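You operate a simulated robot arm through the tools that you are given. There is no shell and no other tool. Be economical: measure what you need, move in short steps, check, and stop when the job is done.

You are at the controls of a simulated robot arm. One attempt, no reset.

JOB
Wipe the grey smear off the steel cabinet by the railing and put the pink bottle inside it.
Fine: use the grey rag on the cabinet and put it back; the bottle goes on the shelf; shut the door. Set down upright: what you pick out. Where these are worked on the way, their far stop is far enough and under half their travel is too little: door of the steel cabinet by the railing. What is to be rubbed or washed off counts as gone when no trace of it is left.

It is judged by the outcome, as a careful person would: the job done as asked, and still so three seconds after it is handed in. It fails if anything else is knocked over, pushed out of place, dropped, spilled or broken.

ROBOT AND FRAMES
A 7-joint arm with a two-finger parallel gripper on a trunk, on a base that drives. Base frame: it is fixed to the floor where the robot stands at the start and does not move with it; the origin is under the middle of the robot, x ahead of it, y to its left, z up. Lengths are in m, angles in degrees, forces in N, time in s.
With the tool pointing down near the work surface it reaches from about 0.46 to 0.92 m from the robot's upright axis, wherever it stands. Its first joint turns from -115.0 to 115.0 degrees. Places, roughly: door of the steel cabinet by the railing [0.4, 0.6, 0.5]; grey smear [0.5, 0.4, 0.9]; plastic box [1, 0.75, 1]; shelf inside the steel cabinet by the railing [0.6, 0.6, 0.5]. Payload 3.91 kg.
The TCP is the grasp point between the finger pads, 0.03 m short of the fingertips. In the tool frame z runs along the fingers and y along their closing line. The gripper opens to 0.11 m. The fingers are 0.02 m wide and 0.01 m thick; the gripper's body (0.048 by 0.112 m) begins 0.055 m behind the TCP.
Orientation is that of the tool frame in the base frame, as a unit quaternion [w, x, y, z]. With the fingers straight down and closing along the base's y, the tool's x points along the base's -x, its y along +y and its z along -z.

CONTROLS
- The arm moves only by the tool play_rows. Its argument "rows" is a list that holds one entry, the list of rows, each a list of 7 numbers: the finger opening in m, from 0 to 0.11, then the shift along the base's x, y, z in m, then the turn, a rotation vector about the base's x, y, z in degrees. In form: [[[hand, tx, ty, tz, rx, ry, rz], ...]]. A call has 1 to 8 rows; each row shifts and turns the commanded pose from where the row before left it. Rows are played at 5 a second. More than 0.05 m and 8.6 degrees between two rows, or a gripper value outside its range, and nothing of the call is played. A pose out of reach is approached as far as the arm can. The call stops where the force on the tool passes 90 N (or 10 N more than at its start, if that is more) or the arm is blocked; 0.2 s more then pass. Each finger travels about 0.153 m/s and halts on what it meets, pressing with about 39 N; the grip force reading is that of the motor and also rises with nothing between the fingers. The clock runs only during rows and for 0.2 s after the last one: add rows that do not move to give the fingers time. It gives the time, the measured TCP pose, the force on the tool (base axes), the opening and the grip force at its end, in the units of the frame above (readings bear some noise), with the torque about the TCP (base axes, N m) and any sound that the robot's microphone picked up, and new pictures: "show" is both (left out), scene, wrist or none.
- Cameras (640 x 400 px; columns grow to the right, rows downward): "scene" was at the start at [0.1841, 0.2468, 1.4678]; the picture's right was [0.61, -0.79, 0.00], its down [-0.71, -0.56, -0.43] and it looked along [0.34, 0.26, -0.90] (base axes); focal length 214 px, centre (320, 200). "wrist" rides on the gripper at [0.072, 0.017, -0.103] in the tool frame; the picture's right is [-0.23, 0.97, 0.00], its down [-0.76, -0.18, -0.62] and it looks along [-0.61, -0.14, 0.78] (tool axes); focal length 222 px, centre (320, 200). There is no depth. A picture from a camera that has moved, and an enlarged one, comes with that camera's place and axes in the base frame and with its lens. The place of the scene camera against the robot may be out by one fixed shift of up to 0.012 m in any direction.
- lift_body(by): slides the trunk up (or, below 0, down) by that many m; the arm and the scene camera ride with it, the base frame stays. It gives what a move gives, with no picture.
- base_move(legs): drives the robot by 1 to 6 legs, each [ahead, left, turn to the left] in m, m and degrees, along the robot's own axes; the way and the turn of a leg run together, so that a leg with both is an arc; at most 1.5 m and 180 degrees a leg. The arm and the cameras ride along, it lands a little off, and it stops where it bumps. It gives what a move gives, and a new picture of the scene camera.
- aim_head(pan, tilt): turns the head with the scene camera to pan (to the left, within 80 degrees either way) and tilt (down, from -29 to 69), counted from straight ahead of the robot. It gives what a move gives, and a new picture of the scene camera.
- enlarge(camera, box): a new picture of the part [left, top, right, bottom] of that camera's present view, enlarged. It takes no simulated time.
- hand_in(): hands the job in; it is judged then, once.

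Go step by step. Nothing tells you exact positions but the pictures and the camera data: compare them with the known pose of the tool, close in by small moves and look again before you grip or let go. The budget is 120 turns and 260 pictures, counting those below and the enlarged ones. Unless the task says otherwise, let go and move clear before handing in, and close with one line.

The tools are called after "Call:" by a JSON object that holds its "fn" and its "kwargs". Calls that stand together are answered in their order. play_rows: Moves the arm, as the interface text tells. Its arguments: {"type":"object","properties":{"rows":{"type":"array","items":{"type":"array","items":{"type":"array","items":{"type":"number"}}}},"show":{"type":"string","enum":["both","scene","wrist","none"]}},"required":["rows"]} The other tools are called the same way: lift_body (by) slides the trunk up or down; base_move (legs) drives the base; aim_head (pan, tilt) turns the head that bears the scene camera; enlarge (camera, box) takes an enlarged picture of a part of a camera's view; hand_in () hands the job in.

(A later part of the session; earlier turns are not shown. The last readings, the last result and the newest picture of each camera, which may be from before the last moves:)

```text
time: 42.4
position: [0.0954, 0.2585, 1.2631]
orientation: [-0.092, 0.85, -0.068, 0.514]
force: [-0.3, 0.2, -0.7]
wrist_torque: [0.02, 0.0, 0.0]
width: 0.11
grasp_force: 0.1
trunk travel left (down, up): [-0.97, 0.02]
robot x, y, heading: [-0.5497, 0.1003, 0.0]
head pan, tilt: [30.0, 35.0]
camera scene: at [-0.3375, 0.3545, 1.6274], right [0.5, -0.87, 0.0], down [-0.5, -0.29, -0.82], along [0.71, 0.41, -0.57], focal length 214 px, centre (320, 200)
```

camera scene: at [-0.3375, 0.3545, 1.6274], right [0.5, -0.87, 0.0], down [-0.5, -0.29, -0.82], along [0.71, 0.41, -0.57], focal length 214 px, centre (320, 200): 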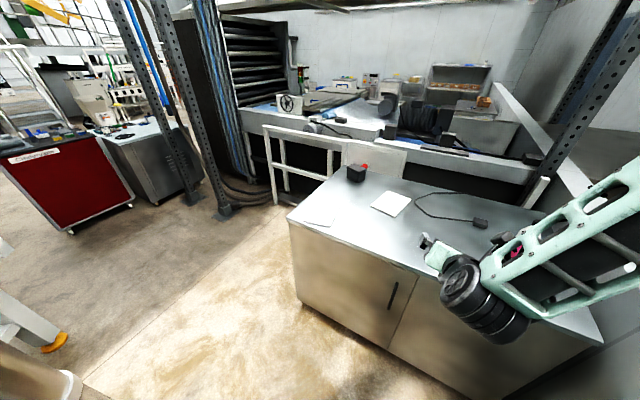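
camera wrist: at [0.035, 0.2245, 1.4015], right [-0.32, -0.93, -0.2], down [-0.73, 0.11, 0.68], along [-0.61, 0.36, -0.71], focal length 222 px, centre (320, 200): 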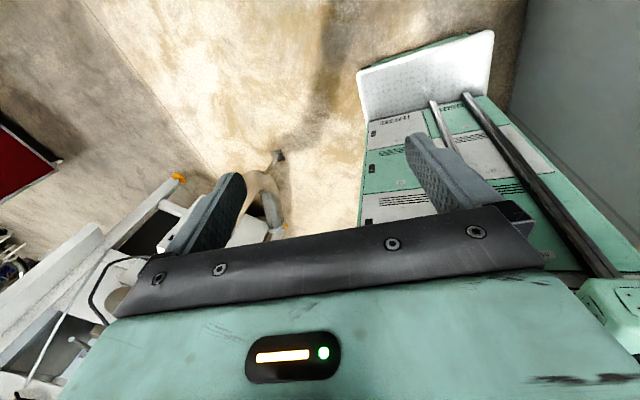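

Call:
{"fn": "play_rows", "kwargs": {"rows": [[[0.11, 0, 0, 0, -6.5, 0, 0], [0.11, 0, 0, 0, -6.5, 0, 0], [0.11, 0, 0, 0, 0, -7, 0], [0.11, 0, 0, 0, 0, -7, 0], [0.11, 0, 0, 0, 0, -7, 0], [0.11, 0, 0, 0, 0, -6.3, 0], [0.11, 0, 0, 0, 0, 0, 0]]]}}

```text
time: 44.0
position: [0.0958, 0.2587, 1.263]
orientation: [0.004, 0.709, -0.012, 0.706]
force: [1.0, -0.8, 0.6]
wrist_torque: [0.01, -0.02, -0.02]
width: 0.1098
grasp_force: 0.0
trunk travel left (down, up): [-0.97, 0.02]
robot x, y, heading: [-0.5478, 0.1025, 0.0]
head pan, tilt: [30.0, 35.0]
camera scene: at [-0.3368, 0.3546, 1.6273], right [0.5, -0.87, 0.0], down [-0.5, -0.29, -0.82], along [0.71, 0.41, -0.57], focal length 214 px, centre (320, 200)
camera wrist: at [-0.0075, 0.244, 1.3349], right [-0.02, -0.97, -0.24], down [-0.62, 0.2, -0.76], along [0.78, 0.13, -0.61], focal length 222 px, centre (320, 200)
```

scene: 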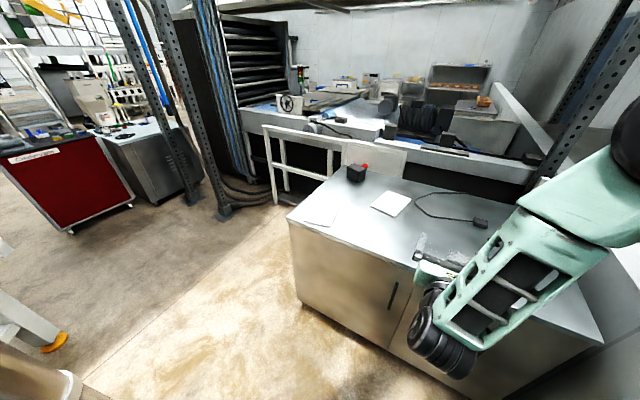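
wrist: 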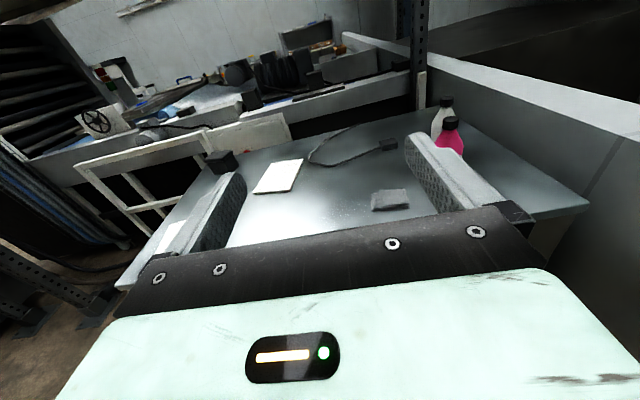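

Tool is horizontal now with the camera on top. I lower the trunk in stages, watching the elbow.

Call:
{"fn": "lift_body", "kwargs": {"by": -0.4}}

Call:
{"fn": "aim_head", "kwargs": {"pan": 10, "tilt": 30}}

Call:
{"fn": "play_rows", "kwargs": {"rows": [[[0.11, 0, 0.01, -0.03, 0, 0, 0], [0.11, 0, 0.015, -0.03, 0, 0, 0], [0.11, 0, 0.015, -0.03, 0, 0, 0], [0.11, 0, 0.015, -0.03, 0, 0, 0], [0.11, 0, 0.01, -0.03, 0, 0, 0], [0.11, 0, 0, -0.03, 0, 0, 0], [0.11, 0, 0, 0, 0, 0, 0]]]}}

```text
time: 47.8
position: [0.095, 0.2576, 0.8622]
orientation: [0.004, 0.709, -0.011, 0.705]
force: [0.1, 0.3, -0.4]
wrist_torque: [0.0, 0.02, 0.0]
width: 0.11
grasp_force: 0.1
trunk travel left (down, up): [-0.57, 0.42]
robot x, y, heading: [-0.548, 0.0997, -0.0]
head pan, tilt: [30.0, 35.0]
```

```text
time: 48.6
position: [0.0935, 0.2592, 0.8631]
orientation: [0.004, 0.709, -0.012, 0.705]
force: [-0.1, 0.7, 0.1]
wrist_torque: [-0.01, -0.01, 0.01]
width: 0.11
grasp_force: 0.2
trunk travel left (down, up): [-0.57, 0.42]
robot x, y, heading: [-0.5487, 0.1009, -0.2]
head pan, tilt: [10.0, 30.0]
camera scene: at [-0.3242, 0.3263, 1.2351], right [0.17, -0.98, 0.0], down [-0.49, -0.09, -0.87], along [0.85, 0.15, -0.5], focal length 214 px, centre (320, 200)
```

scene: 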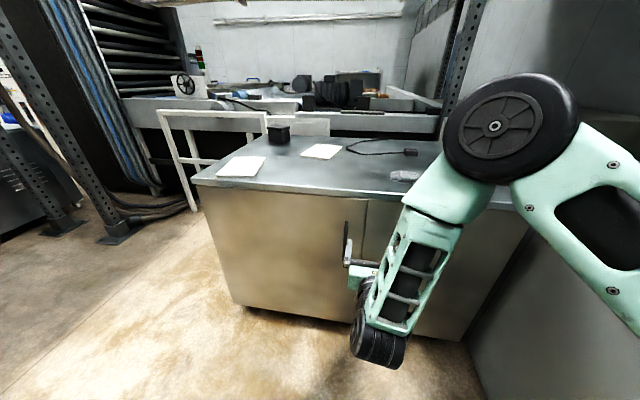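

```text
time: 50.2
position: [0.0948, 0.3234, 0.6824]
orientation: [0.004, 0.709, -0.012, 0.705]
force: [0.1, 0.2, 1.1]
wrist_torque: [-0.02, 0.04, 0.0]
width: 0.1102
grasp_force: 0.1
trunk travel left (down, up): [-0.57, 0.42]
robot x, y, heading: [-0.548, 0.1007, 0.1]
head pan, tilt: [10.0, 30.0]
camera scene: at [-0.3242, 0.3262, 1.2351], right [0.17, -0.99, 0.0], down [-0.49, -0.09, -0.87], along [0.85, 0.15, -0.5], focal length 214 px, centre (320, 200)
camera wrist: at [-0.0083, 0.3087, 0.7545], right [-0.02, -0.97, -0.24], down [-0.62, 0.2, -0.76], along [0.78, 0.13, -0.61], focal length 222 px, centre (320, 200)
```

scene: 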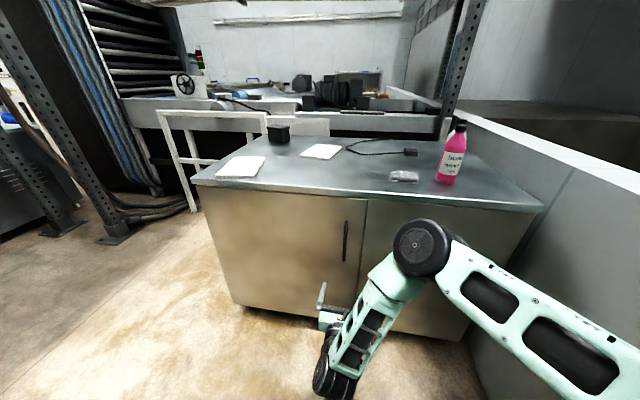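
wrist: 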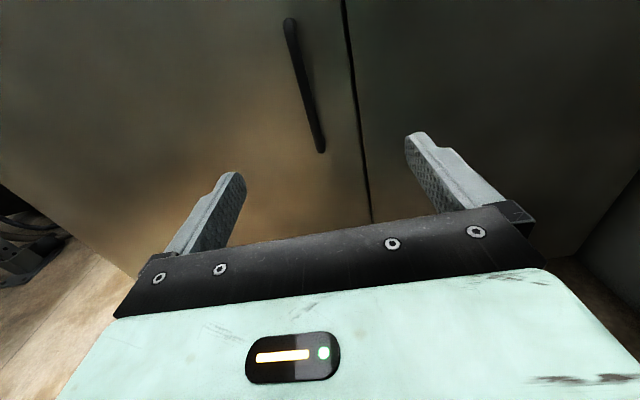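

Handle bar is at y≈0.335, z 0.60–0.77. I align and approach to just short of the door.

Call:
{"fn": "play_rows", "kwargs": {"rows": [[[0.11, 0.04, 0.012, 0, 0, 0, 0], [0.11, 0.04, 0, 0, 0, 0, 0], [0.11, 0.04, 0, 0, 0, 0, 0], [0.11, 0.03, 0, 0, 0, 0, 0], [0.11, 0, 0, 0, 0, 0, 0]]]}}

```text
time: 51.4
position: [0.2465, 0.3345, 0.683]
orientation: [0.004, 0.709, -0.012, 0.705]
force: [-0.9, 0.1, -0.7]
wrist_torque: [-0.02, 0.02, -0.01]
width: 0.11
grasp_force: 0.1
trunk travel left (down, up): [-0.57, 0.42]
robot x, y, heading: [-0.5498, 0.1044, -0.0]
head pan, tilt: [10.0, 30.0]
camera scene: at [-0.3242, 0.3262, 1.2351], right [0.17, -0.99, 0.0], down [-0.49, -0.09, -0.87], along [0.85, 0.15, -0.5], focal length 214 px, centre (320, 200)
camera wrist: at [0.1421, 0.3204, 0.755], right [-0.02, -0.97, -0.24], down [-0.62, 0.2, -0.76], along [0.78, 0.13, -0.61], focal length 222 px, centre (320, 200)
```

scene: 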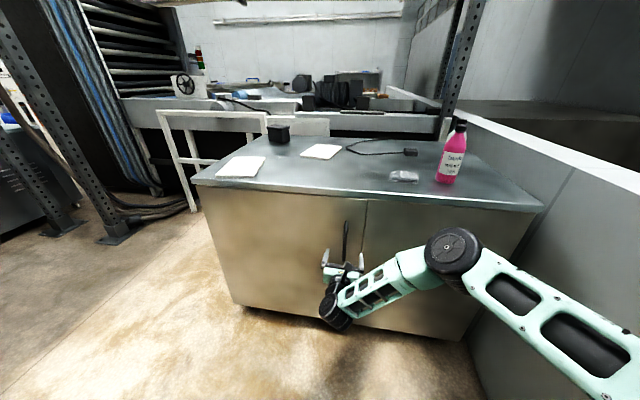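
wrist: 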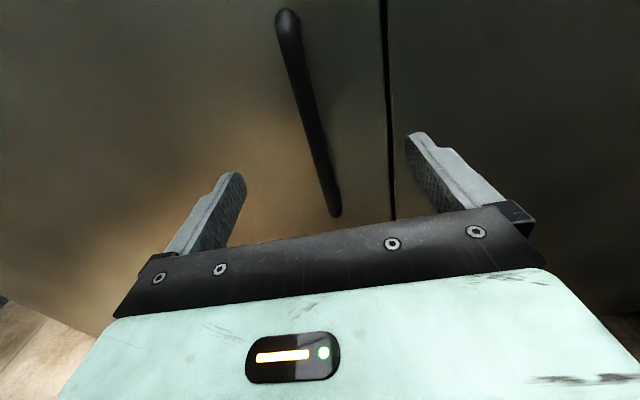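

Call:
{"fn": "play_rows", "kwargs": {"rows": [[[0.11, 0.03, 0, 0, 0, 0, 0], [0.11, 0.022, 0, 0, 0, 0, 0], [0.08, 0, 0, 0, 0, 0, 0], [0.05, 0, 0, 0, 0, 0, 0], [0.02, 0, 0, 0, 0, 0, 0], [0.0, 0, 0, 0, 0, 0, 0], [0.0, 0, 0, 0, 0, 0, 0]]], "show": "wrist"}}

```text
time: 53.0
position: [0.2955, 0.3356, 0.6839]
orientation: [0.004, 0.709, -0.012, 0.705]
force: [0.2, 9.4, 1.2]
wrist_torque: [-0.69, 0.34, 0.16]
width: 0.0137
grasp_force: 44.5
trunk travel left (down, up): [-0.57, 0.42]
robot x, y, heading: [-0.5465, 0.1014, -0.2]
head pan, tilt: [10.0, 30.0]
camera wrist: at [0.1942, 0.3216, 0.755], right [-0.02, -0.97, -0.24], down [-0.62, 0.2, -0.76], along [0.78, 0.13, -0.61], focal length 222 px, centre (320, 200)
```

wrist: 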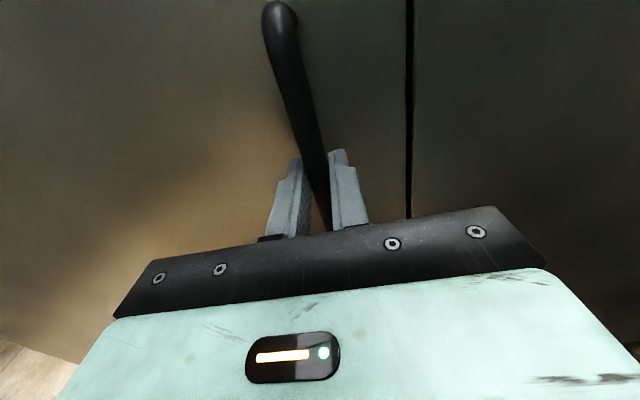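

Handle gripped. I pull along the door's arc in small steps (hinge near [0.345, 0.93]).

Call:
{"fn": "play_rows", "kwargs": {"rows": [[[0.0, -0.0414, 0.0042, 0, 0, 0, -4], [0.0, -0.041, 0.0072, 0, 0, 0, -4], [0.0, -0.0404, 0.0099, 0, 0, 0, -4]]]}}

```text
time: 53.8
position: [0.175, 0.3594, 0.6831]
orientation: [0.075, 0.705, -0.084, 0.701]
force: [9.0, 30.5, -1.7]
wrist_torque: [-0.8, -0.42, 0.55]
width: 0.0136
grasp_force: 45.1
trunk travel left (down, up): [-0.57, 0.42]
robot x, y, heading: [-0.5492, 0.1013, -0.2]
head pan, tilt: [10.0, 30.0]
camera scene: at [-0.3238, 0.3273, 1.2349], right [0.17, -0.99, 0.0], down [-0.49, -0.09, -0.87], along [0.85, 0.15, -0.5], focal length 214 px, centre (320, 200)
camera wrist: at [0.0709, 0.3663, 0.7551], right [-0.22, -0.95, -0.24], down [-0.57, 0.32, -0.76], along [0.79, -0.03, -0.61], focal length 222 px, centre (320, 200)
```

scene: 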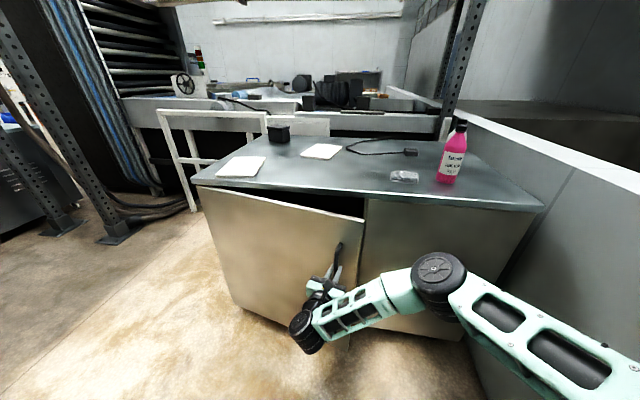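
wrist: 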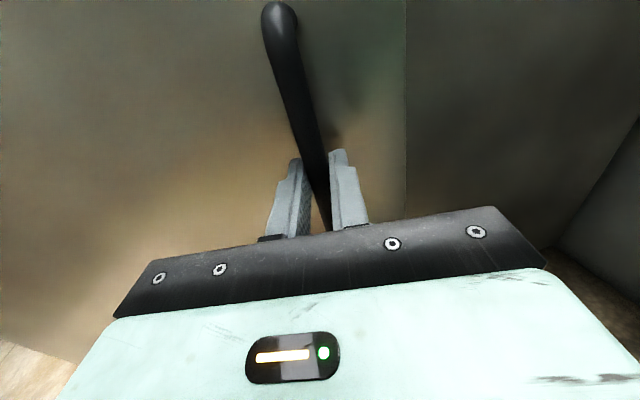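

Door follows well; slight pull toward the hinge, so I add a bit of +y and continue.

Call:
{"fn": "play_rows", "kwargs": {"rows": [[[0.0, -0.039, 0.018, 0, 0, 0, -4], [0.0, -0.038, 0.018, 0, 0, 0, -4], [0.0, -0.0365, 0.0205, 0, 0, 0, -4], [0.0, -0.035, 0.023, 0, 0, 0, -4], [0.0, -0.034, 0.025, 0, 0, 0, -4]]]}}

```text
time: 54.9
position: [0.0092, 0.4385, 0.6833]
orientation: [0.196, 0.679, -0.195, 0.681]
force: [-9.5, -18.0, 15.3]
wrist_torque: [0.01, 0.09, -0.41]
width: 0.0139
grasp_force: 45.2
trunk travel left (down, up): [-0.57, 0.42]
robot x, y, heading: [-0.5523, 0.1003, -0.2]
head pan, tilt: [10.0, 30.0]
stopped in row 5: the force on the tool passed its limit (the readings are from after the stop); the commanded pose is now the measured one
camera scene: at [-0.3252, 0.3239, 1.2355], right [0.17, -0.99, 0.0], down [-0.49, -0.08, -0.87], along [0.85, 0.15, -0.5], focal length 214 px, centre (320, 200)
camera wrist: at [-0.0866, 0.4802, 0.7544], right [-0.52, -0.83, -0.23], down [-0.43, 0.48, -0.76], along [0.74, -0.3, -0.6], focal length 222 px, centre (320, 200)
```

scene: 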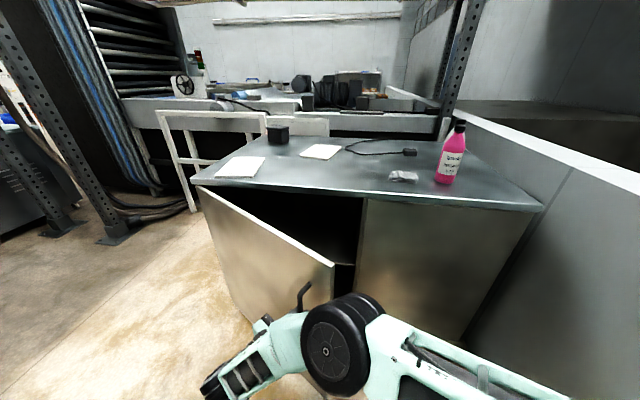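
wrist: 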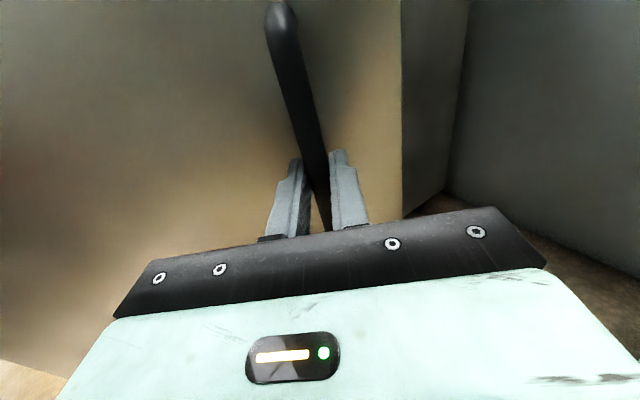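

Door is about 32° open. I release the handle, back off and go round the door's free edge to push it from inside.

Call:
{"fn": "play_rows", "kwargs": {"rows": [[[0.06, 0, 0, 0, 0, 0, 0], [0.11, 0, 0, 0, 0, 0, 0], [0.11, 0, 0, 0, 0, 0, 0], [0.11, -0.025, 0.016, 0, 0, 0, 0], [0.11, -0.025, 0.016, 0, 0, 0, 0], [0.11, -0.02, 0.01, 0, 0, 0, 0]]], "show": "none"}}

Call:
{"fn": "play_rows", "kwargs": {"rows": [[[0.05, 0, -0.04, 0, 0, 0, 8], [0.0, 0, -0.04, 0, 0, 0, 8], [0.0, 0, -0.04, 0, 0, 0, 8], [0.0, 0, -0.04, 0, 0, 0, 8], [0.0, 0, -0.04, 0, 0, 0, 8], [0, 0, -0.02, 0, 0, 0, 8]]]}}

```text
time: 56.3
position: [-0.0616, 0.4835, 0.6822]
orientation: [0.194, 0.681, -0.193, 0.68]
force: [0.3, 0.2, 0.8]
wrist_torque: [0.02, 0.03, 0.0]
width: 0.1098
grasp_force: 0.0
trunk travel left (down, up): [-0.57, 0.42]
robot x, y, heading: [-0.5471, 0.1015, -0.2]
head pan, tilt: [10.0, 30.0]
```

```text
time: 57.7
position: [-0.0009, 0.3445, 0.6807]
orientation: [-0.099, 0.701, 0.102, 0.698]
force: [-0.3, 0.3, 0.1]
wrist_torque: [-0.03, 0.0, -0.02]
width: 0.0
grasp_force: 37.9
out of reach, approached as far as the arm can: row 3, 4, 5, 6
trunk travel left (down, up): [-0.57, 0.42]
robot x, y, heading: [-0.5461, 0.1013, -0.2]
head pan, tilt: [10.0, 30.0]
camera scene: at [-0.3248, 0.3253, 1.2351], right [0.17, -0.99, 0.0], down [-0.49, -0.09, -0.87], along [0.85, 0.15, -0.5], focal length 214 px, centre (320, 200)
camera wrist: at [-0.0937, 0.2995, 0.7535], right [0.27, -0.93, -0.22], down [-0.65, -0.01, -0.76], along [0.71, 0.35, -0.61], focal length 222 px, centre (320, 200)
```

scene: 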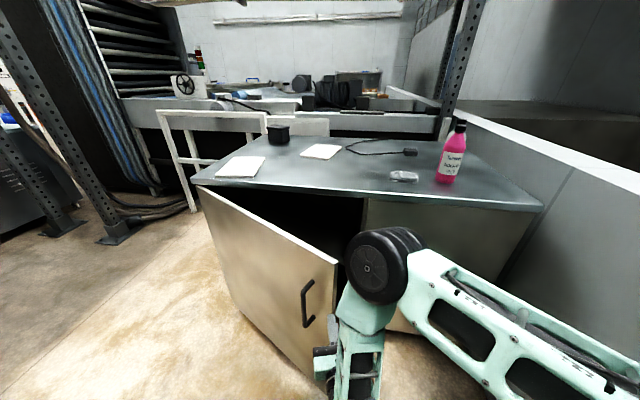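
wrist: 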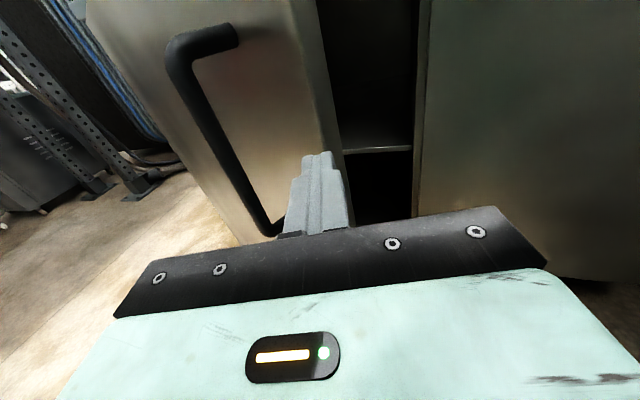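

The arm is cramped; shelf edge visible at about z≈0.51. I back the base 0.12 m for room, then look.

Call:
{"fn": "base_move", "kwargs": {"legs": [[-0.12, -0.05, 0]]}}

Call:
{"fn": "play_rows", "kwargs": {"rows": [[[0, 0, 0, 0, 0, 0, 0]]], "show": "wrist"}}

```text
time: 59.0
position: [-0.1189, 0.2932, 0.6822]
orientation: [-0.099, 0.701, 0.1, 0.699]
force: [-0.2, -0.4, 0.8]
wrist_torque: [0.03, 0.03, 0.0]
width: 0.0001
grasp_force: 37.9
trunk travel left (down, up): [-0.57, 0.42]
robot x, y, heading: [-0.6676, 0.0484, -0.2]
head pan, tilt: [10.0, 30.0]
camera scene: at [-0.4435, 0.2751, 1.2351], right [0.17, -0.99, 0.0], down [-0.49, -0.08, -0.87], along [0.85, 0.15, -0.5], focal length 214 px, centre (320, 200)
```

scene: 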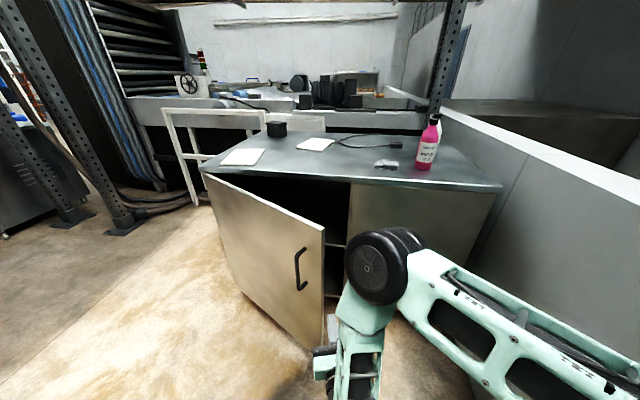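

```text
time: 59.4
position: [-0.1196, 0.2931, 0.6804]
orientation: [-0.098, 0.702, 0.101, 0.699]
force: [0.3, 0.9, -0.5]
wrist_torque: [-0.01, 0.01, -0.01]
width: 0.0
grasp_force: 37.4
trunk travel left (down, up): [-0.57, 0.42]
robot x, y, heading: [-0.6701, 0.0483, 0.0]
head pan, tilt: [10.0, 30.0]
camera wrist: at [-0.2125, 0.2491, 0.7534], right [0.27, -0.94, -0.22], down [-0.65, -0.01, -0.76], along [0.71, 0.35, -0.61], focal length 222 px, centre (320, 200)
```

wrist: 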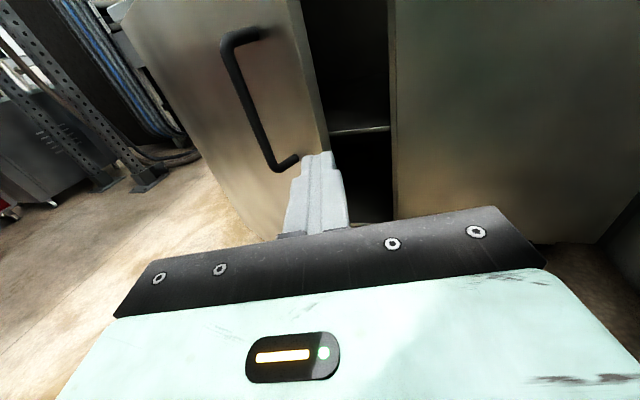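

Call:
{"fn": "play_rows", "kwargs": {"rows": [[[0, 0, -0.035, 0, 0, 0, -4], [0, 0.045, 0, 0, 0, 0, -4], [0, 0.045, 0, 0, 0, 0, -4], [0, 0.045, 0, 0, 0, 0, 0], [0, 0.045, 0, 0, 0, 0, 0], [0, 0.045, 0, 0, 0, 0, 0], [0, 0.02, 0, 0, 0, 0, 0]]]}}

```text
time: 61.0
position: [0.143, 0.274, 0.6813]
orientation: [-0.025, 0.708, 0.026, 0.706]
force: [-0.1, 0.7, -0.6]
wrist_torque: [0.04, -0.02, -0.04]
width: 0.0
grasp_force: 37.5
out of reach, approached as far as the arm can: row 1
trunk travel left (down, up): [-0.57, 0.42]
robot x, y, heading: [-0.6697, 0.0553, -0.1]
head pan, tilt: [10.0, 30.0]
camera scene: at [-0.4435, 0.2751, 1.2351], right [0.17, -0.99, 0.0], down [-0.49, -0.08, -0.87], along [0.85, 0.15, -0.5], focal length 214 px, centre (320, 200)
camera wrist: at [0.042, 0.251, 0.7536], right [0.07, -0.97, -0.22], down [-0.64, 0.13, -0.76], along [0.77, 0.2, -0.61], focal length 222 px, centre (320, 200)
```

scene: 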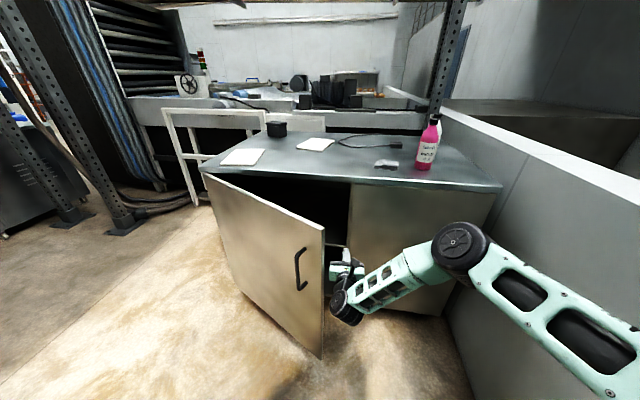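
wrist: 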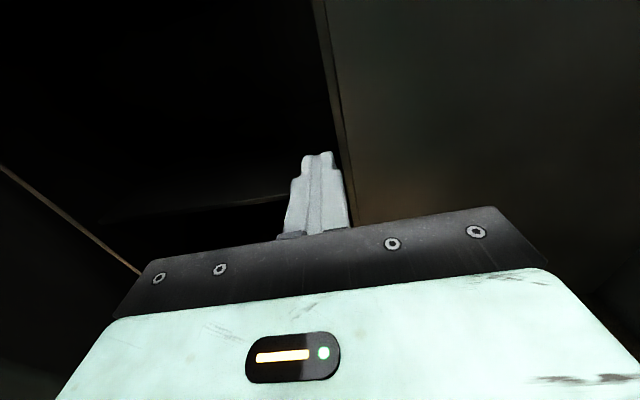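

Inside the door's edge. I swing the tool leftward and push the door open from inside.

Call:
{"fn": "play_rows", "kwargs": {"rows": [[[0, 0.0, 0.02, 0, 0, 0, 8], [0, 0.0, 0.02, 0, 0, 0, 8], [0, 0.0, 0.025, 0, 0, 0, 8], [0, -0.005, 0.03, 0, 0, 0, 8], [0, -0.01, 0.03, 0, 0, 0, 8], [0, -0.015, 0.03, 0, 0, 0, 8]]]}}

```text
time: 62.4
position: [0.1131, 0.4301, 0.6801]
orientation: [-0.31, 0.636, 0.313, 0.634]
force: [-0.7, 0.5, 0.3]
wrist_torque: [0.04, -0.01, 0.01]
width: 0.0001
grasp_force: 37.8
trunk travel left (down, up): [-0.57, 0.42]
robot x, y, heading: [-0.6694, 0.0486, -0.3]
head pan, tilt: [10.0, 30.0]
camera scene: at [-0.4434, 0.275, 1.2351], right [0.17, -0.99, 0.0], down [-0.49, -0.08, -0.87], along [0.85, 0.15, -0.5], focal length 214 px, centre (320, 200)
camera wrist: at [0.064, 0.3387, 0.753], right [0.77, -0.6, -0.22], down [-0.52, -0.39, -0.76], along [0.37, 0.7, -0.61], focal length 222 px, centre (320, 200)
```

scene: 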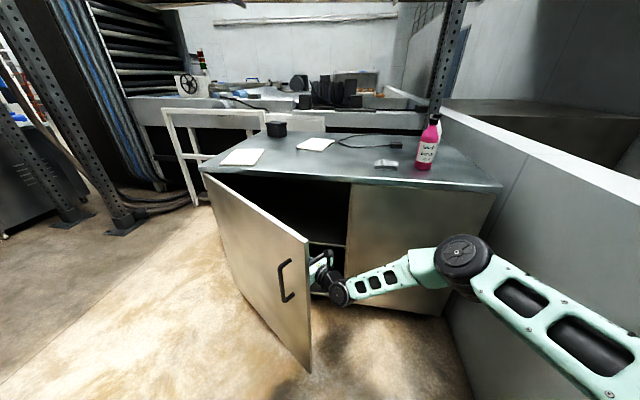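
wrist: 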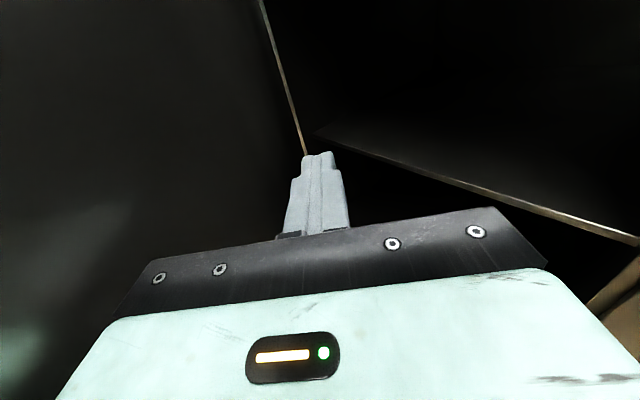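

Call:
{"fn": "play_rows", "kwargs": {"rows": [[[0, -0.025, 0.035, 0, 0, 0, 3], [0, -0.025, 0.035, 0, 0, 0, 3], [0, -0.025, 0.035, 0, 0, 0, 3], [0, -0.025, 0.035, 0, 0, 0, 3], [0, -0.025, 0.035, 0, 0, 0, 3], [0, -0.025, 0.035, 0, 0, 0, 3], [0, -0.025, 0.035, 0, 0, 0, 3], [0, -0.025, 0.035, 0, 0, 0, 3]]], "show": "scene"}}

```text
time: 64.4
position: [-0.0788, 0.7039, 0.7234]
orientation: [-0.432, 0.54, 0.438, 0.575]
force: [0.1, 1.0, -0.2]
wrist_torque: [0.01, 0.0, -0.01]
width: 0.0002
grasp_force: 37.9
out of reach, approached as far as the arm can: row 8
trunk travel left (down, up): [-0.57, 0.42]
robot x, y, heading: [-0.6703, 0.0473, -0.4]
head pan, tilt: [10.0, 30.0]
stopped in row 8: the arm was blocked; the commanded pose is now the measured one
camera scene: at [-0.4433, 0.275, 1.235], right [0.17, -0.99, 0.0], down [-0.49, -0.08, -0.87], along [0.85, 0.15, -0.5], focal length 214 px, centre (320, 200)
```

scene: 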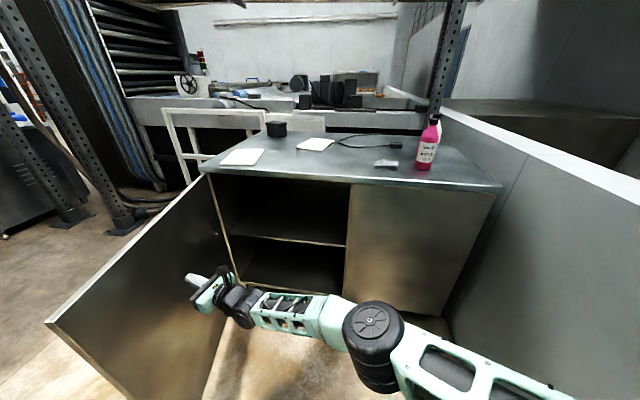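

Door stands about 77° open and the shelf is fully accessible. I withdraw the arm from the door and go for the bottle.

Call:
{"fn": "play_rows", "kwargs": {"rows": [[[0, 0.01, -0.04, 0, 0, 0, -8], [0, 0.01, -0.04, 0, 0, 0, -8], [0, 0.01, -0.04, 0, 0, 0, -8], [0, 0.01, -0.04, 0, 0, 0, -8], [0, 0.01, -0.04, 0, 0, 0, -8], [0, 0.01, -0.04, 0, 0, 0, -8], [0, 0.01, -0.04, 0, 0, 0, -8], [0, 0.01, -0.04, 0, 0, 0, -8]]], "show": "none"}}

Call:
{"fn": "play_rows", "kwargs": {"rows": [[[0.05, 0.01, -0.02, 0, 0, 0, -8], [0.11, 0.01, -0.02, 0, 0, 0, -8], [0.11, 0.01, -0.02, 0, 0, 0, 0]]]}}

```text
time: 66.2
position: [0.0081, 0.388, 0.7398]
orientation: [-0.065, 0.68, 0.08, 0.726]
force: [0.6, -1.0, 0.4]
wrist_torque: [0.01, 0.02, -0.01]
width: 0.0
grasp_force: 38.0
trunk travel left (down, up): [-0.57, 0.42]
robot x, y, heading: [-0.6694, 0.0568, -0.4]
head pan, tilt: [10.0, 30.0]
```

```text
time: 67.2
position: [0.0415, 0.3312, 0.7503]
orientation: [0.03, 0.679, -0.02, 0.733]
force: [-0.5, -0.3, -0.7]
wrist_torque: [-0.01, -0.02, -0.01]
width: 0.1101
grasp_force: 0.0
trunk travel left (down, up): [-0.57, 0.42]
robot x, y, heading: [-0.6709, 0.0521, -0.5]
head pan, tilt: [10.0, 30.0]
stopped in row 3: the arm was blocked; the commanded pose is now the measured one
camera scene: at [-0.4434, 0.2752, 1.2351], right [0.17, -0.99, 0.0], down [-0.49, -0.08, -0.87], along [0.85, 0.15, -0.5], focal length 214 px, centre (320, 200)
camera wrist: at [-0.0679, 0.3228, 0.8148], right [-0.05, -0.98, -0.22], down [-0.55, 0.21, -0.81], along [0.83, 0.08, -0.55], focal length 222 px, centre (320, 200)
```

scene: 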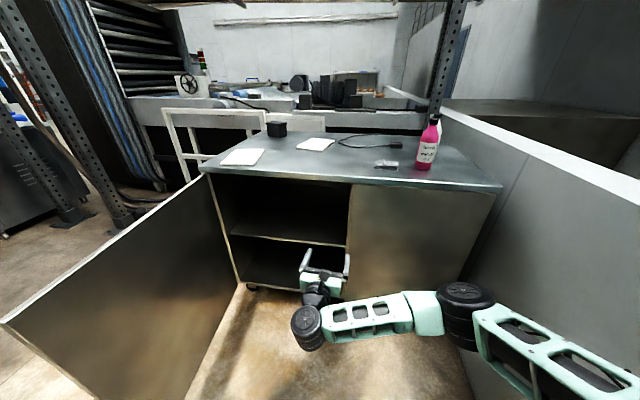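
wrist: 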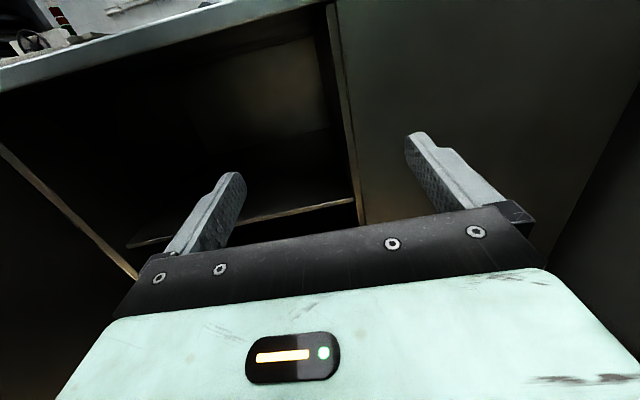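

The door has swung to ~88°. Now I tilt the tool ~25° downward (keeps the wrist above the table edge), raise the trunk, and drive toward the bottle.

Call:
{"fn": "play_rows", "kwargs": {"rows": [[[0.11, 0, 0, 0.01, 0, 7.4, 1], [0.11, 0, 0, 0.01, 0, 7.4, 1], [0.11, 0, 0, 0.01, 0, 7.4, 1], [0.11, 0, 0, 0.01, 0, 7.4, 1], [0.11, 0, 0, 0, 0, 0, 0]]], "show": "none"}}

Call:
{"fn": "lift_body", "kwargs": {"by": 0.36}}

Call:
{"fn": "play_rows", "kwargs": {"rows": [[[0.11, 0, 0, 0, 0, 0, 0]]]}}

```text
time: 68.4
position: [0.0393, 0.3317, 0.7885]
orientation: [0.008, 0.846, 0.013, 0.533]
force: [-0.3, 0.1, 0.1]
wrist_torque: [0.01, 0.0, -0.02]
width: 0.1099
grasp_force: 0.1
trunk travel left (down, up): [-0.57, 0.42]
robot x, y, heading: [-0.6676, 0.0476, -0.3]
head pan, tilt: [10.0, 30.0]
```

```text
time: 71.9
position: [0.0378, 0.3306, 1.1477]
orientation: [0.008, 0.846, 0.012, 0.534]
force: [-0.4, 1.0, -0.6]
wrist_torque: [0.04, 0.0, 0.05]
width: 0.11
grasp_force: 0.0
trunk travel left (down, up): [-0.93, 0.06]
robot x, y, heading: [-0.6704, 0.0523, -0.5]
head pan, tilt: [10.0, 30.0]
```

```text
time: 72.3
position: [0.0387, 0.3301, 1.1465]
orientation: [0.008, 0.846, 0.013, 0.533]
force: [-1.2, -0.1, -0.6]
wrist_torque: [0.0, -0.02, 0.03]
width: 0.11
grasp_force: 0.1
trunk travel left (down, up): [-0.93, 0.06]
robot x, y, heading: [-0.6701, 0.0502, -0.4]
head pan, tilt: [10.0, 30.0]
camera scene: at [-0.4434, 0.2752, 1.5951], right [0.17, -0.99, 0.0], down [-0.49, -0.08, -0.87], along [0.85, 0.15, -0.5], focal length 214 px, centre (320, 200)
camera wrist: at [-0.0225, 0.3168, 1.2568], right [-0.09, -0.98, -0.18], down [-0.89, 0.15, -0.42], along [0.44, 0.12, -0.89], focal length 222 px, centre (320, 200)
```

scene: 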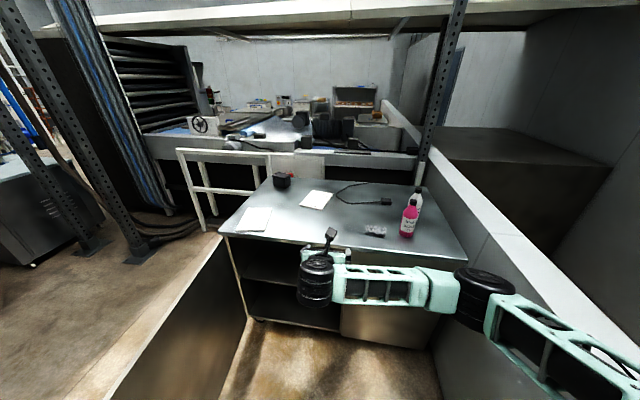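
wrist: 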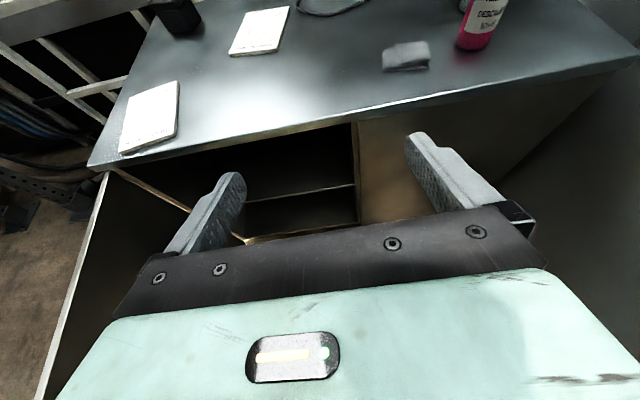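

Wall on the right is close, so I'll approach the bottle from the left with the base turned 30° right, keeping this arm posture.

Call:
{"fn": "base_move", "kwargs": {"legs": [[0, 0.2, -30]]}}

Call:
{"fn": "base_move", "kwargs": {"legs": [[0.26, 0.15, 0]]}}

Call:
{"fn": "play_rows", "kwargs": {"rows": [[[0.11, 0, 0, 0, 0, 0, 0]]], "show": "wrist"}}

```text
time: 74.2
position: [0.1362, 0.1317, 1.1483]
orientation: [0.145, 0.821, -0.205, 0.513]
force: [-0.2, -0.2, -0.4]
wrist_torque: [-0.02, 0.02, 0.02]
width: 0.11
grasp_force: 0.1
trunk travel left (down, up): [-0.93, 0.06]
robot x, y, heading: [-0.6167, 0.2349, -30.3]
head pan, tilt: [10.0, 30.0]
camera scene: at [-0.3135, 0.3203, 1.5951], right [-0.34, -0.94, 0.0], down [-0.47, 0.17, -0.87], along [0.81, -0.3, -0.5], focal length 214 px, centre (320, 200)
```

scene: 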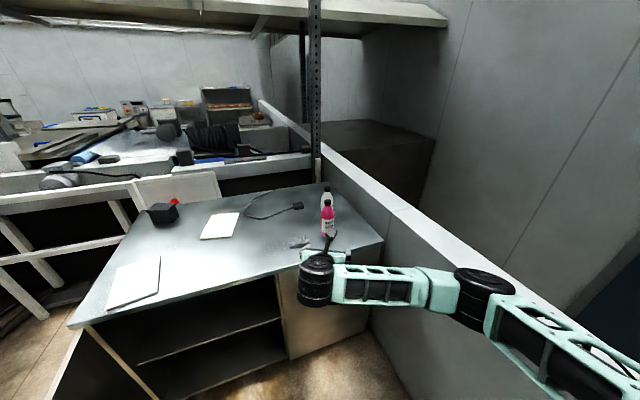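

```text
time: 76.2
position: [0.4341, 0.1331, 1.1479]
orientation: [0.144, 0.821, -0.205, 0.513]
force: [-0.1, -0.4, 0.6]
wrist_torque: [-0.05, 0.03, -0.03]
width: 0.1099
grasp_force: 0.1
trunk travel left (down, up): [-0.93, 0.06]
robot x, y, heading: [-0.3154, 0.2426, -30.1]
head pan, tilt: [10.0, 30.0]
camera scene: at [-0.0139, 0.3215, 1.5951], right [-0.34, -0.94, 0.0], down [-0.47, 0.17, -0.87], along [0.81, -0.3, -0.5], focal length 214 px, centre (320, 200)
```

scene: 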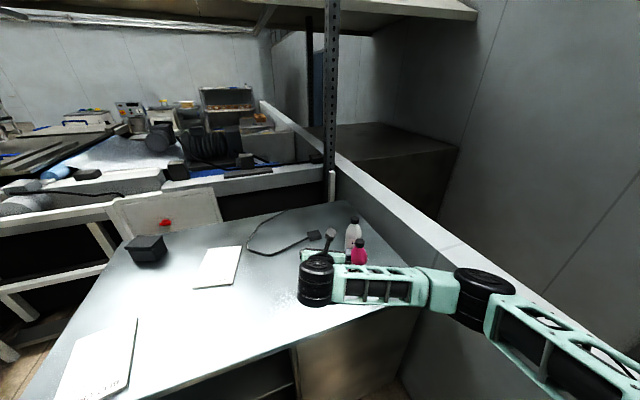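

```text
time: 76.6
position: [0.4346, 0.1328, 1.1472]
orientation: [0.144, 0.821, -0.204, 0.514]
force: [-0.6, 0.1, 0.1]
wrist_torque: [0.02, 0.0, 0.0]
width: 0.11
grasp_force: 0.0
trunk travel left (down, up): [-0.93, 0.06]
robot x, y, heading: [-0.3208, 0.2439, -29.7]
head pan, tilt: [10.0, 30.0]
camera wrist: at [0.3748, 0.1515, 1.2568], right [-0.56, -0.81, -0.18], down [-0.7, 0.58, -0.42], along [0.44, -0.11, -0.89], focal length 222 px, centre (320, 200)
```

wrist: 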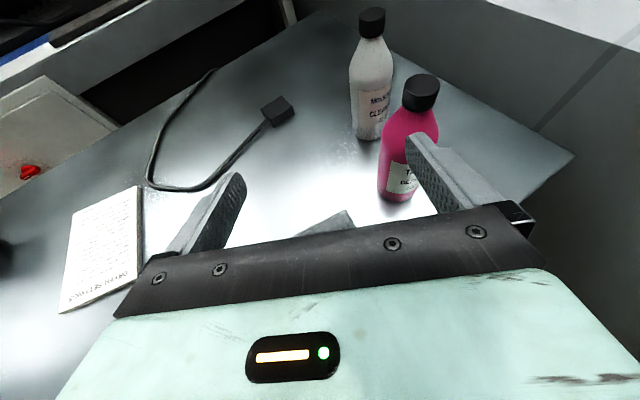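

Pink bottle is at about [0.487, -0.012] by the wrist camera. I descend to a standoff point in line with it.

Call:
{"fn": "play_rows", "kwargs": {"rows": [[[0.11, -0.0094, -0.0178, -0.032, 0, 0, 0], [0.11, -0.0094, -0.0178, -0.032, 0, 0, 0], [0.11, -0.0094, -0.0178, -0.032, 0, 0, 0], [0.11, -0.0094, -0.0178, -0.032, 0, 0, 0], [0.11, -0.0094, -0.0178, -0.032, 0, 0, 0], [0.11, 0, 0, 0, 0, 0, 0]]]}}

```text
time: 78.2
position: [0.405, 0.0408, 1.0155]
orientation: [0.148, 0.807, -0.196, 0.536]
force: [0.3, -0.7, -0.2]
wrist_torque: [0.01, 0.01, -0.04]
width: 0.1102
grasp_force: 0.1
trunk travel left (down, up): [-0.93, 0.06]
robot x, y, heading: [-0.3193, 0.2434, -30.1]
head pan, tilt: [10.0, 30.0]
stopped in row 6: the arm was blocked; the commanded pose is now the measured one
camera scene: at [-0.0138, 0.3214, 1.5951], right [-0.34, -0.94, 0.0], down [-0.47, 0.17, -0.87], along [0.81, -0.3, -0.5], focal length 214 px, centre (320, 200)
camera wrist: at [0.339, 0.0618, 1.121], right [-0.54, -0.82, -0.18], down [-0.68, 0.56, -0.47], along [0.49, -0.13, -0.86], focal length 222 px, centre (320, 200)
```

scene: 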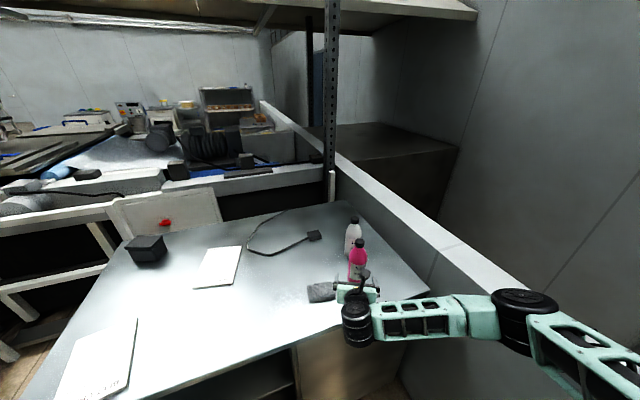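
wrist: 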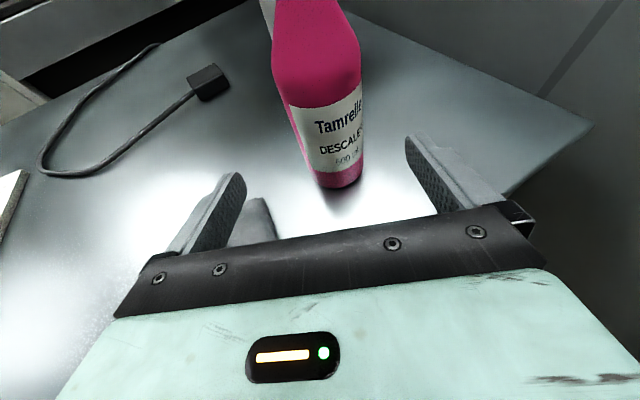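

The arm stopped without load—elbow close to the right-hand rail or a joint limit. I back the base 0.1 m so that the arm extends more.

Call:
{"fn": "base_move", "kwargs": {"legs": [[-0.1, 0.03, 0]]}}

Call:
{"fn": "play_rows", "kwargs": {"rows": [[[0.11, 0.02, -0.014, -0.005, 0, 1, 0], [0.11, 0.02, -0.014, -0.005, 0, 1, 0], [0.11, 0.015, -0.014, -0.01, 0, 1, 0], [0.11, 0.01, -0.01, -0.01, 0, 0, 0], [0.11, 0, 0, 0, 0, 0, 0]]]}}

```text
time: 79.4
position: [0.3336, 0.1175, 1.0145]
orientation: [0.147, 0.808, -0.196, 0.536]
force: [0.5, 0.8, 0.7]
wrist_torque: [0.02, -0.02, 0.01]
width: 0.1101
grasp_force: 0.1
trunk travel left (down, up): [-0.93, 0.06]
robot x, y, heading: [-0.3863, 0.3216, -29.9]
head pan, tilt: [10.0, 30.0]
camera scene: at [-0.0857, 0.3976, 1.595], right [-0.34, -0.94, 0.0], down [-0.47, 0.17, -0.87], along [0.81, -0.3, -0.5], focal length 214 px, centre (320, 200)
```

scene: 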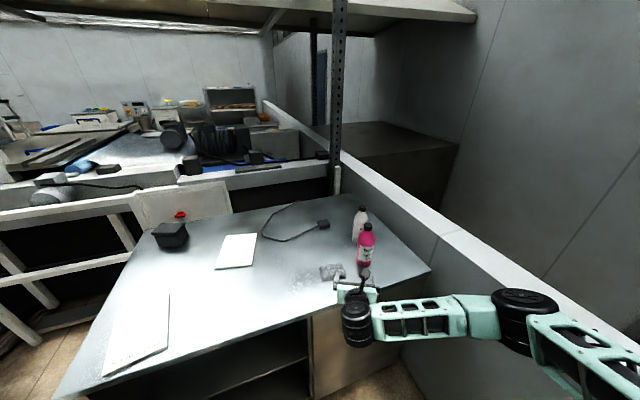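

```text
time: 80.6
position: [0.3974, 0.0658, 0.9826]
orientation: [0.152, 0.822, -0.191, 0.515]
force: [0.2, -0.1, -0.1]
wrist_torque: [-0.01, -0.02, 0.04]
width: 0.1101
grasp_force: 0.1
trunk travel left (down, up): [-0.93, 0.06]
robot x, y, heading: [-0.3935, 0.3163, -30.0]
head pan, tilt: [10.0, 30.0]
camera scene: at [-0.0859, 0.3977, 1.5951], right [-0.34, -0.94, 0.0], down [-0.47, 0.17, -0.87], along [0.81, -0.3, -0.5], focal length 214 px, centre (320, 200)
camera wrist: at [0.3374, 0.0863, 1.0932], right [-0.55, -0.82, -0.15], down [-0.71, 0.56, -0.43], along [0.44, -0.13, -0.89], focal length 222 px, centre (320, 200)
```

scene: 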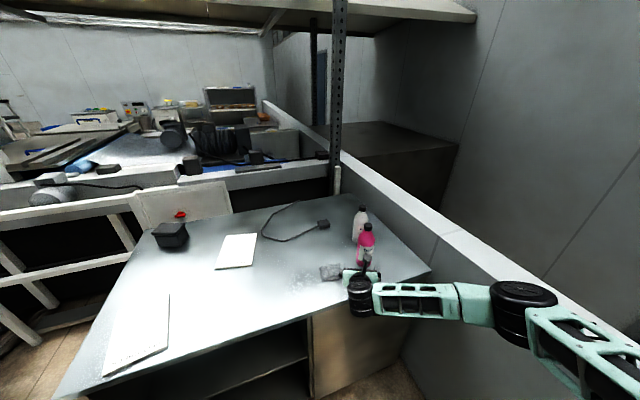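
wrist: 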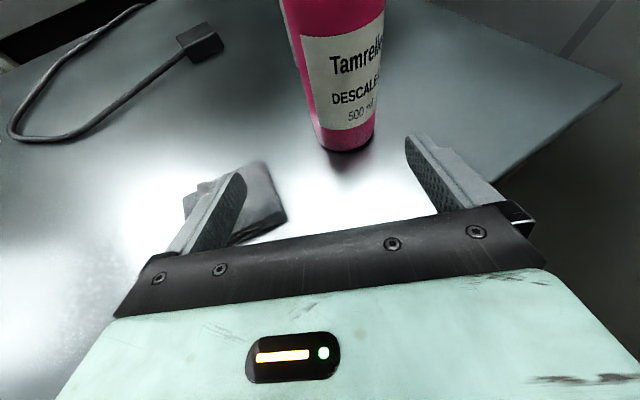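

Call:
{"fn": "play_rows", "kwargs": {"rows": [[[0.11, -0.012, -0.0214, 0, 0, 0, 0], [0.11, 0.022, -0.0123, 0, 0, 0, 0], [0.11, 0.022, -0.0123, 0, 0, 0, 0], [0.11, 0.017, -0.0099, 0, 0, 0, 0], [0.11, 0, 0, 0, 0, 0, 0]]]}}

```text
time: 81.8
position: [0.4451, 0.0104, 0.9835]
orientation: [0.152, 0.822, -0.191, 0.514]
force: [-0.1, 0.8, 1.0]
wrist_torque: [0.03, 0.05, 0.01]
width: 0.1098
grasp_force: 0.0
trunk travel left (down, up): [-0.93, 0.06]
robot x, y, heading: [-0.3892, 0.3208, -29.8]
head pan, tilt: [10.0, 30.0]
camera scene: at [-0.0859, 0.3977, 1.5951], right [-0.34, -0.94, 0.0], down [-0.47, 0.17, -0.87], along [0.81, -0.3, -0.5], focal length 214 px, centre (320, 200)
camera wrist: at [0.3855, 0.0305, 1.094], right [-0.55, -0.82, -0.15], down [-0.71, 0.56, -0.43], along [0.44, -0.13, -0.89], focal length 222 px, centre (320, 200)
```

scene: 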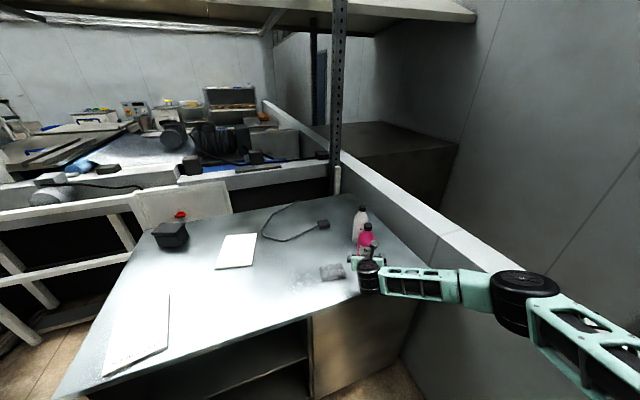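
wrist: 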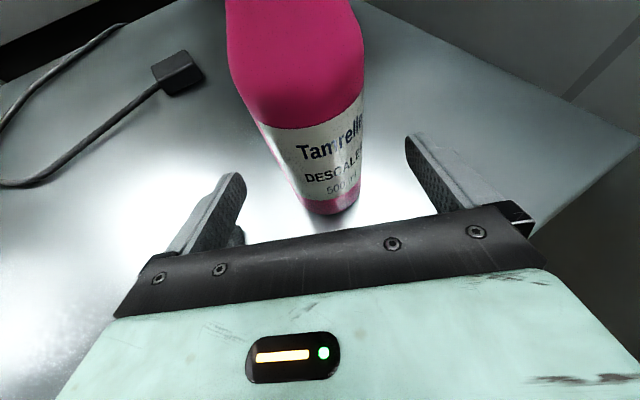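

Call:
{"fn": "play_rows", "kwargs": {"rows": [[[0.11, 0.014, -0.005, 0, 0, 0, 0], [0.11, 0.014, -0.008, 0, 0, 0, 0], [0.11, 0.013, -0.008, 0, 0, 0, 0], [0.09, 0, 0, 0, 0, 0, 0], [0.08, 0, 0, 0, 0, 0, 0]]]}}

```text
time: 83.0
position: [0.4883, -0.0116, 0.9835]
orientation: [0.151, 0.822, -0.191, 0.515]
force: [0.2, -0.2, 0.1]
wrist_torque: [0.01, 0.0, 0.0]
width: 0.0802
grasp_force: 0.1
trunk travel left (down, up): [-0.93, 0.06]
robot x, y, heading: [-0.3878, 0.3194, -29.8]
head pan, tilt: [10.0, 30.0]
camera scene: at [-0.0859, 0.3977, 1.5951], right [-0.34, -0.94, 0.0], down [-0.47, 0.17, -0.87], along [0.81, -0.3, -0.5], focal length 214 px, centre (320, 200)
camera wrist: at [0.4274, 0.0095, 1.0938], right [-0.55, -0.82, -0.15], down [-0.71, 0.56, -0.43], along [0.44, -0.13, -0.89], focal length 222 px, centre (320, 200)
```

scene: 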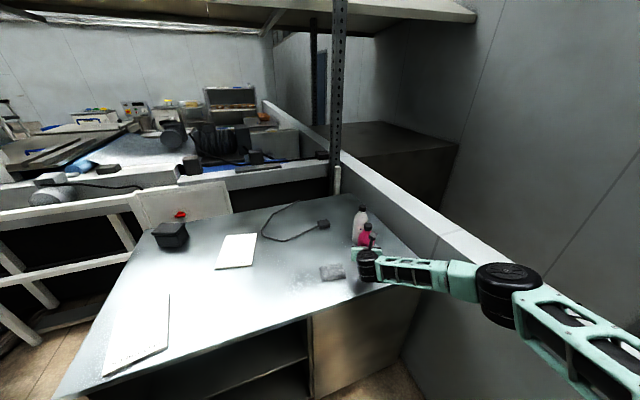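
wrist: 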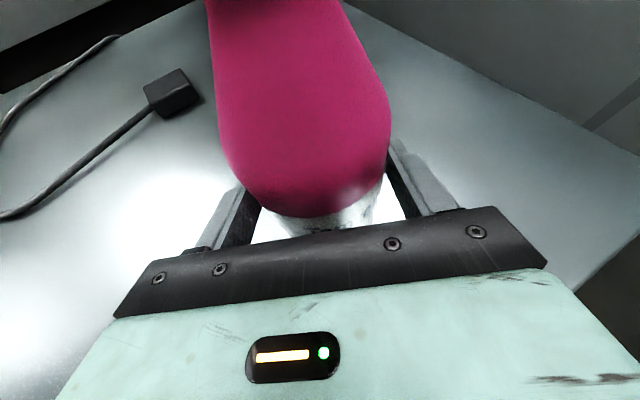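

Bottle sits centred between the fingers. Close and lift slightly.

Call:
{"fn": "play_rows", "kwargs": {"rows": [[[0.07, 0, 0, 0, 0, 0, 0], [0.06, 0, 0, 0, 0, 0, 0], [0.05, 0, 0, 0, 0, 0, 0], [0.04, 0, 0, 0, 0, 0, 0], [0.04, 0, 0, 0.02, 0, 0, 0], [0.04, 0, 0, 0.03, 0, 0, 0], [0.04, 0, 0, 0.03, 0, 0, 0]]]}}

```text
time: 84.6
position: [0.4883, -0.0115, 1.0647]
orientation: [0.153, 0.822, -0.192, 0.515]
force: [0.0, 0.7, -5.4]
wrist_torque: [-0.02, -0.01, 0.04]
width: 0.0651
grasp_force: 38.5
trunk travel left (down, up): [-0.93, 0.06]
robot x, y, heading: [-0.3892, 0.3206, -29.9]
head pan, tilt: [10.0, 30.0]
camera scene: at [-0.0854, 0.3976, 1.5949], right [-0.34, -0.94, 0.0], down [-0.47, 0.17, -0.87], along [0.81, -0.3, -0.5], focal length 214 px, centre (320, 200)
camera wrist: at [0.4281, 0.0087, 1.1738], right [-0.55, -0.82, -0.15], down [-0.71, 0.56, -0.43], along [0.44, -0.13, -0.89], focal length 222 px, centre (320, 200)
```

scene: 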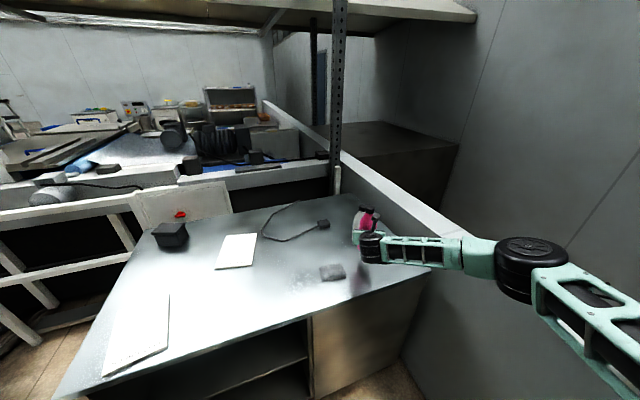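
wrist: 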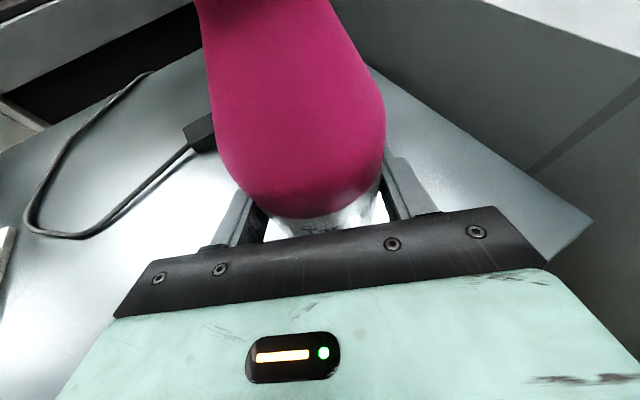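

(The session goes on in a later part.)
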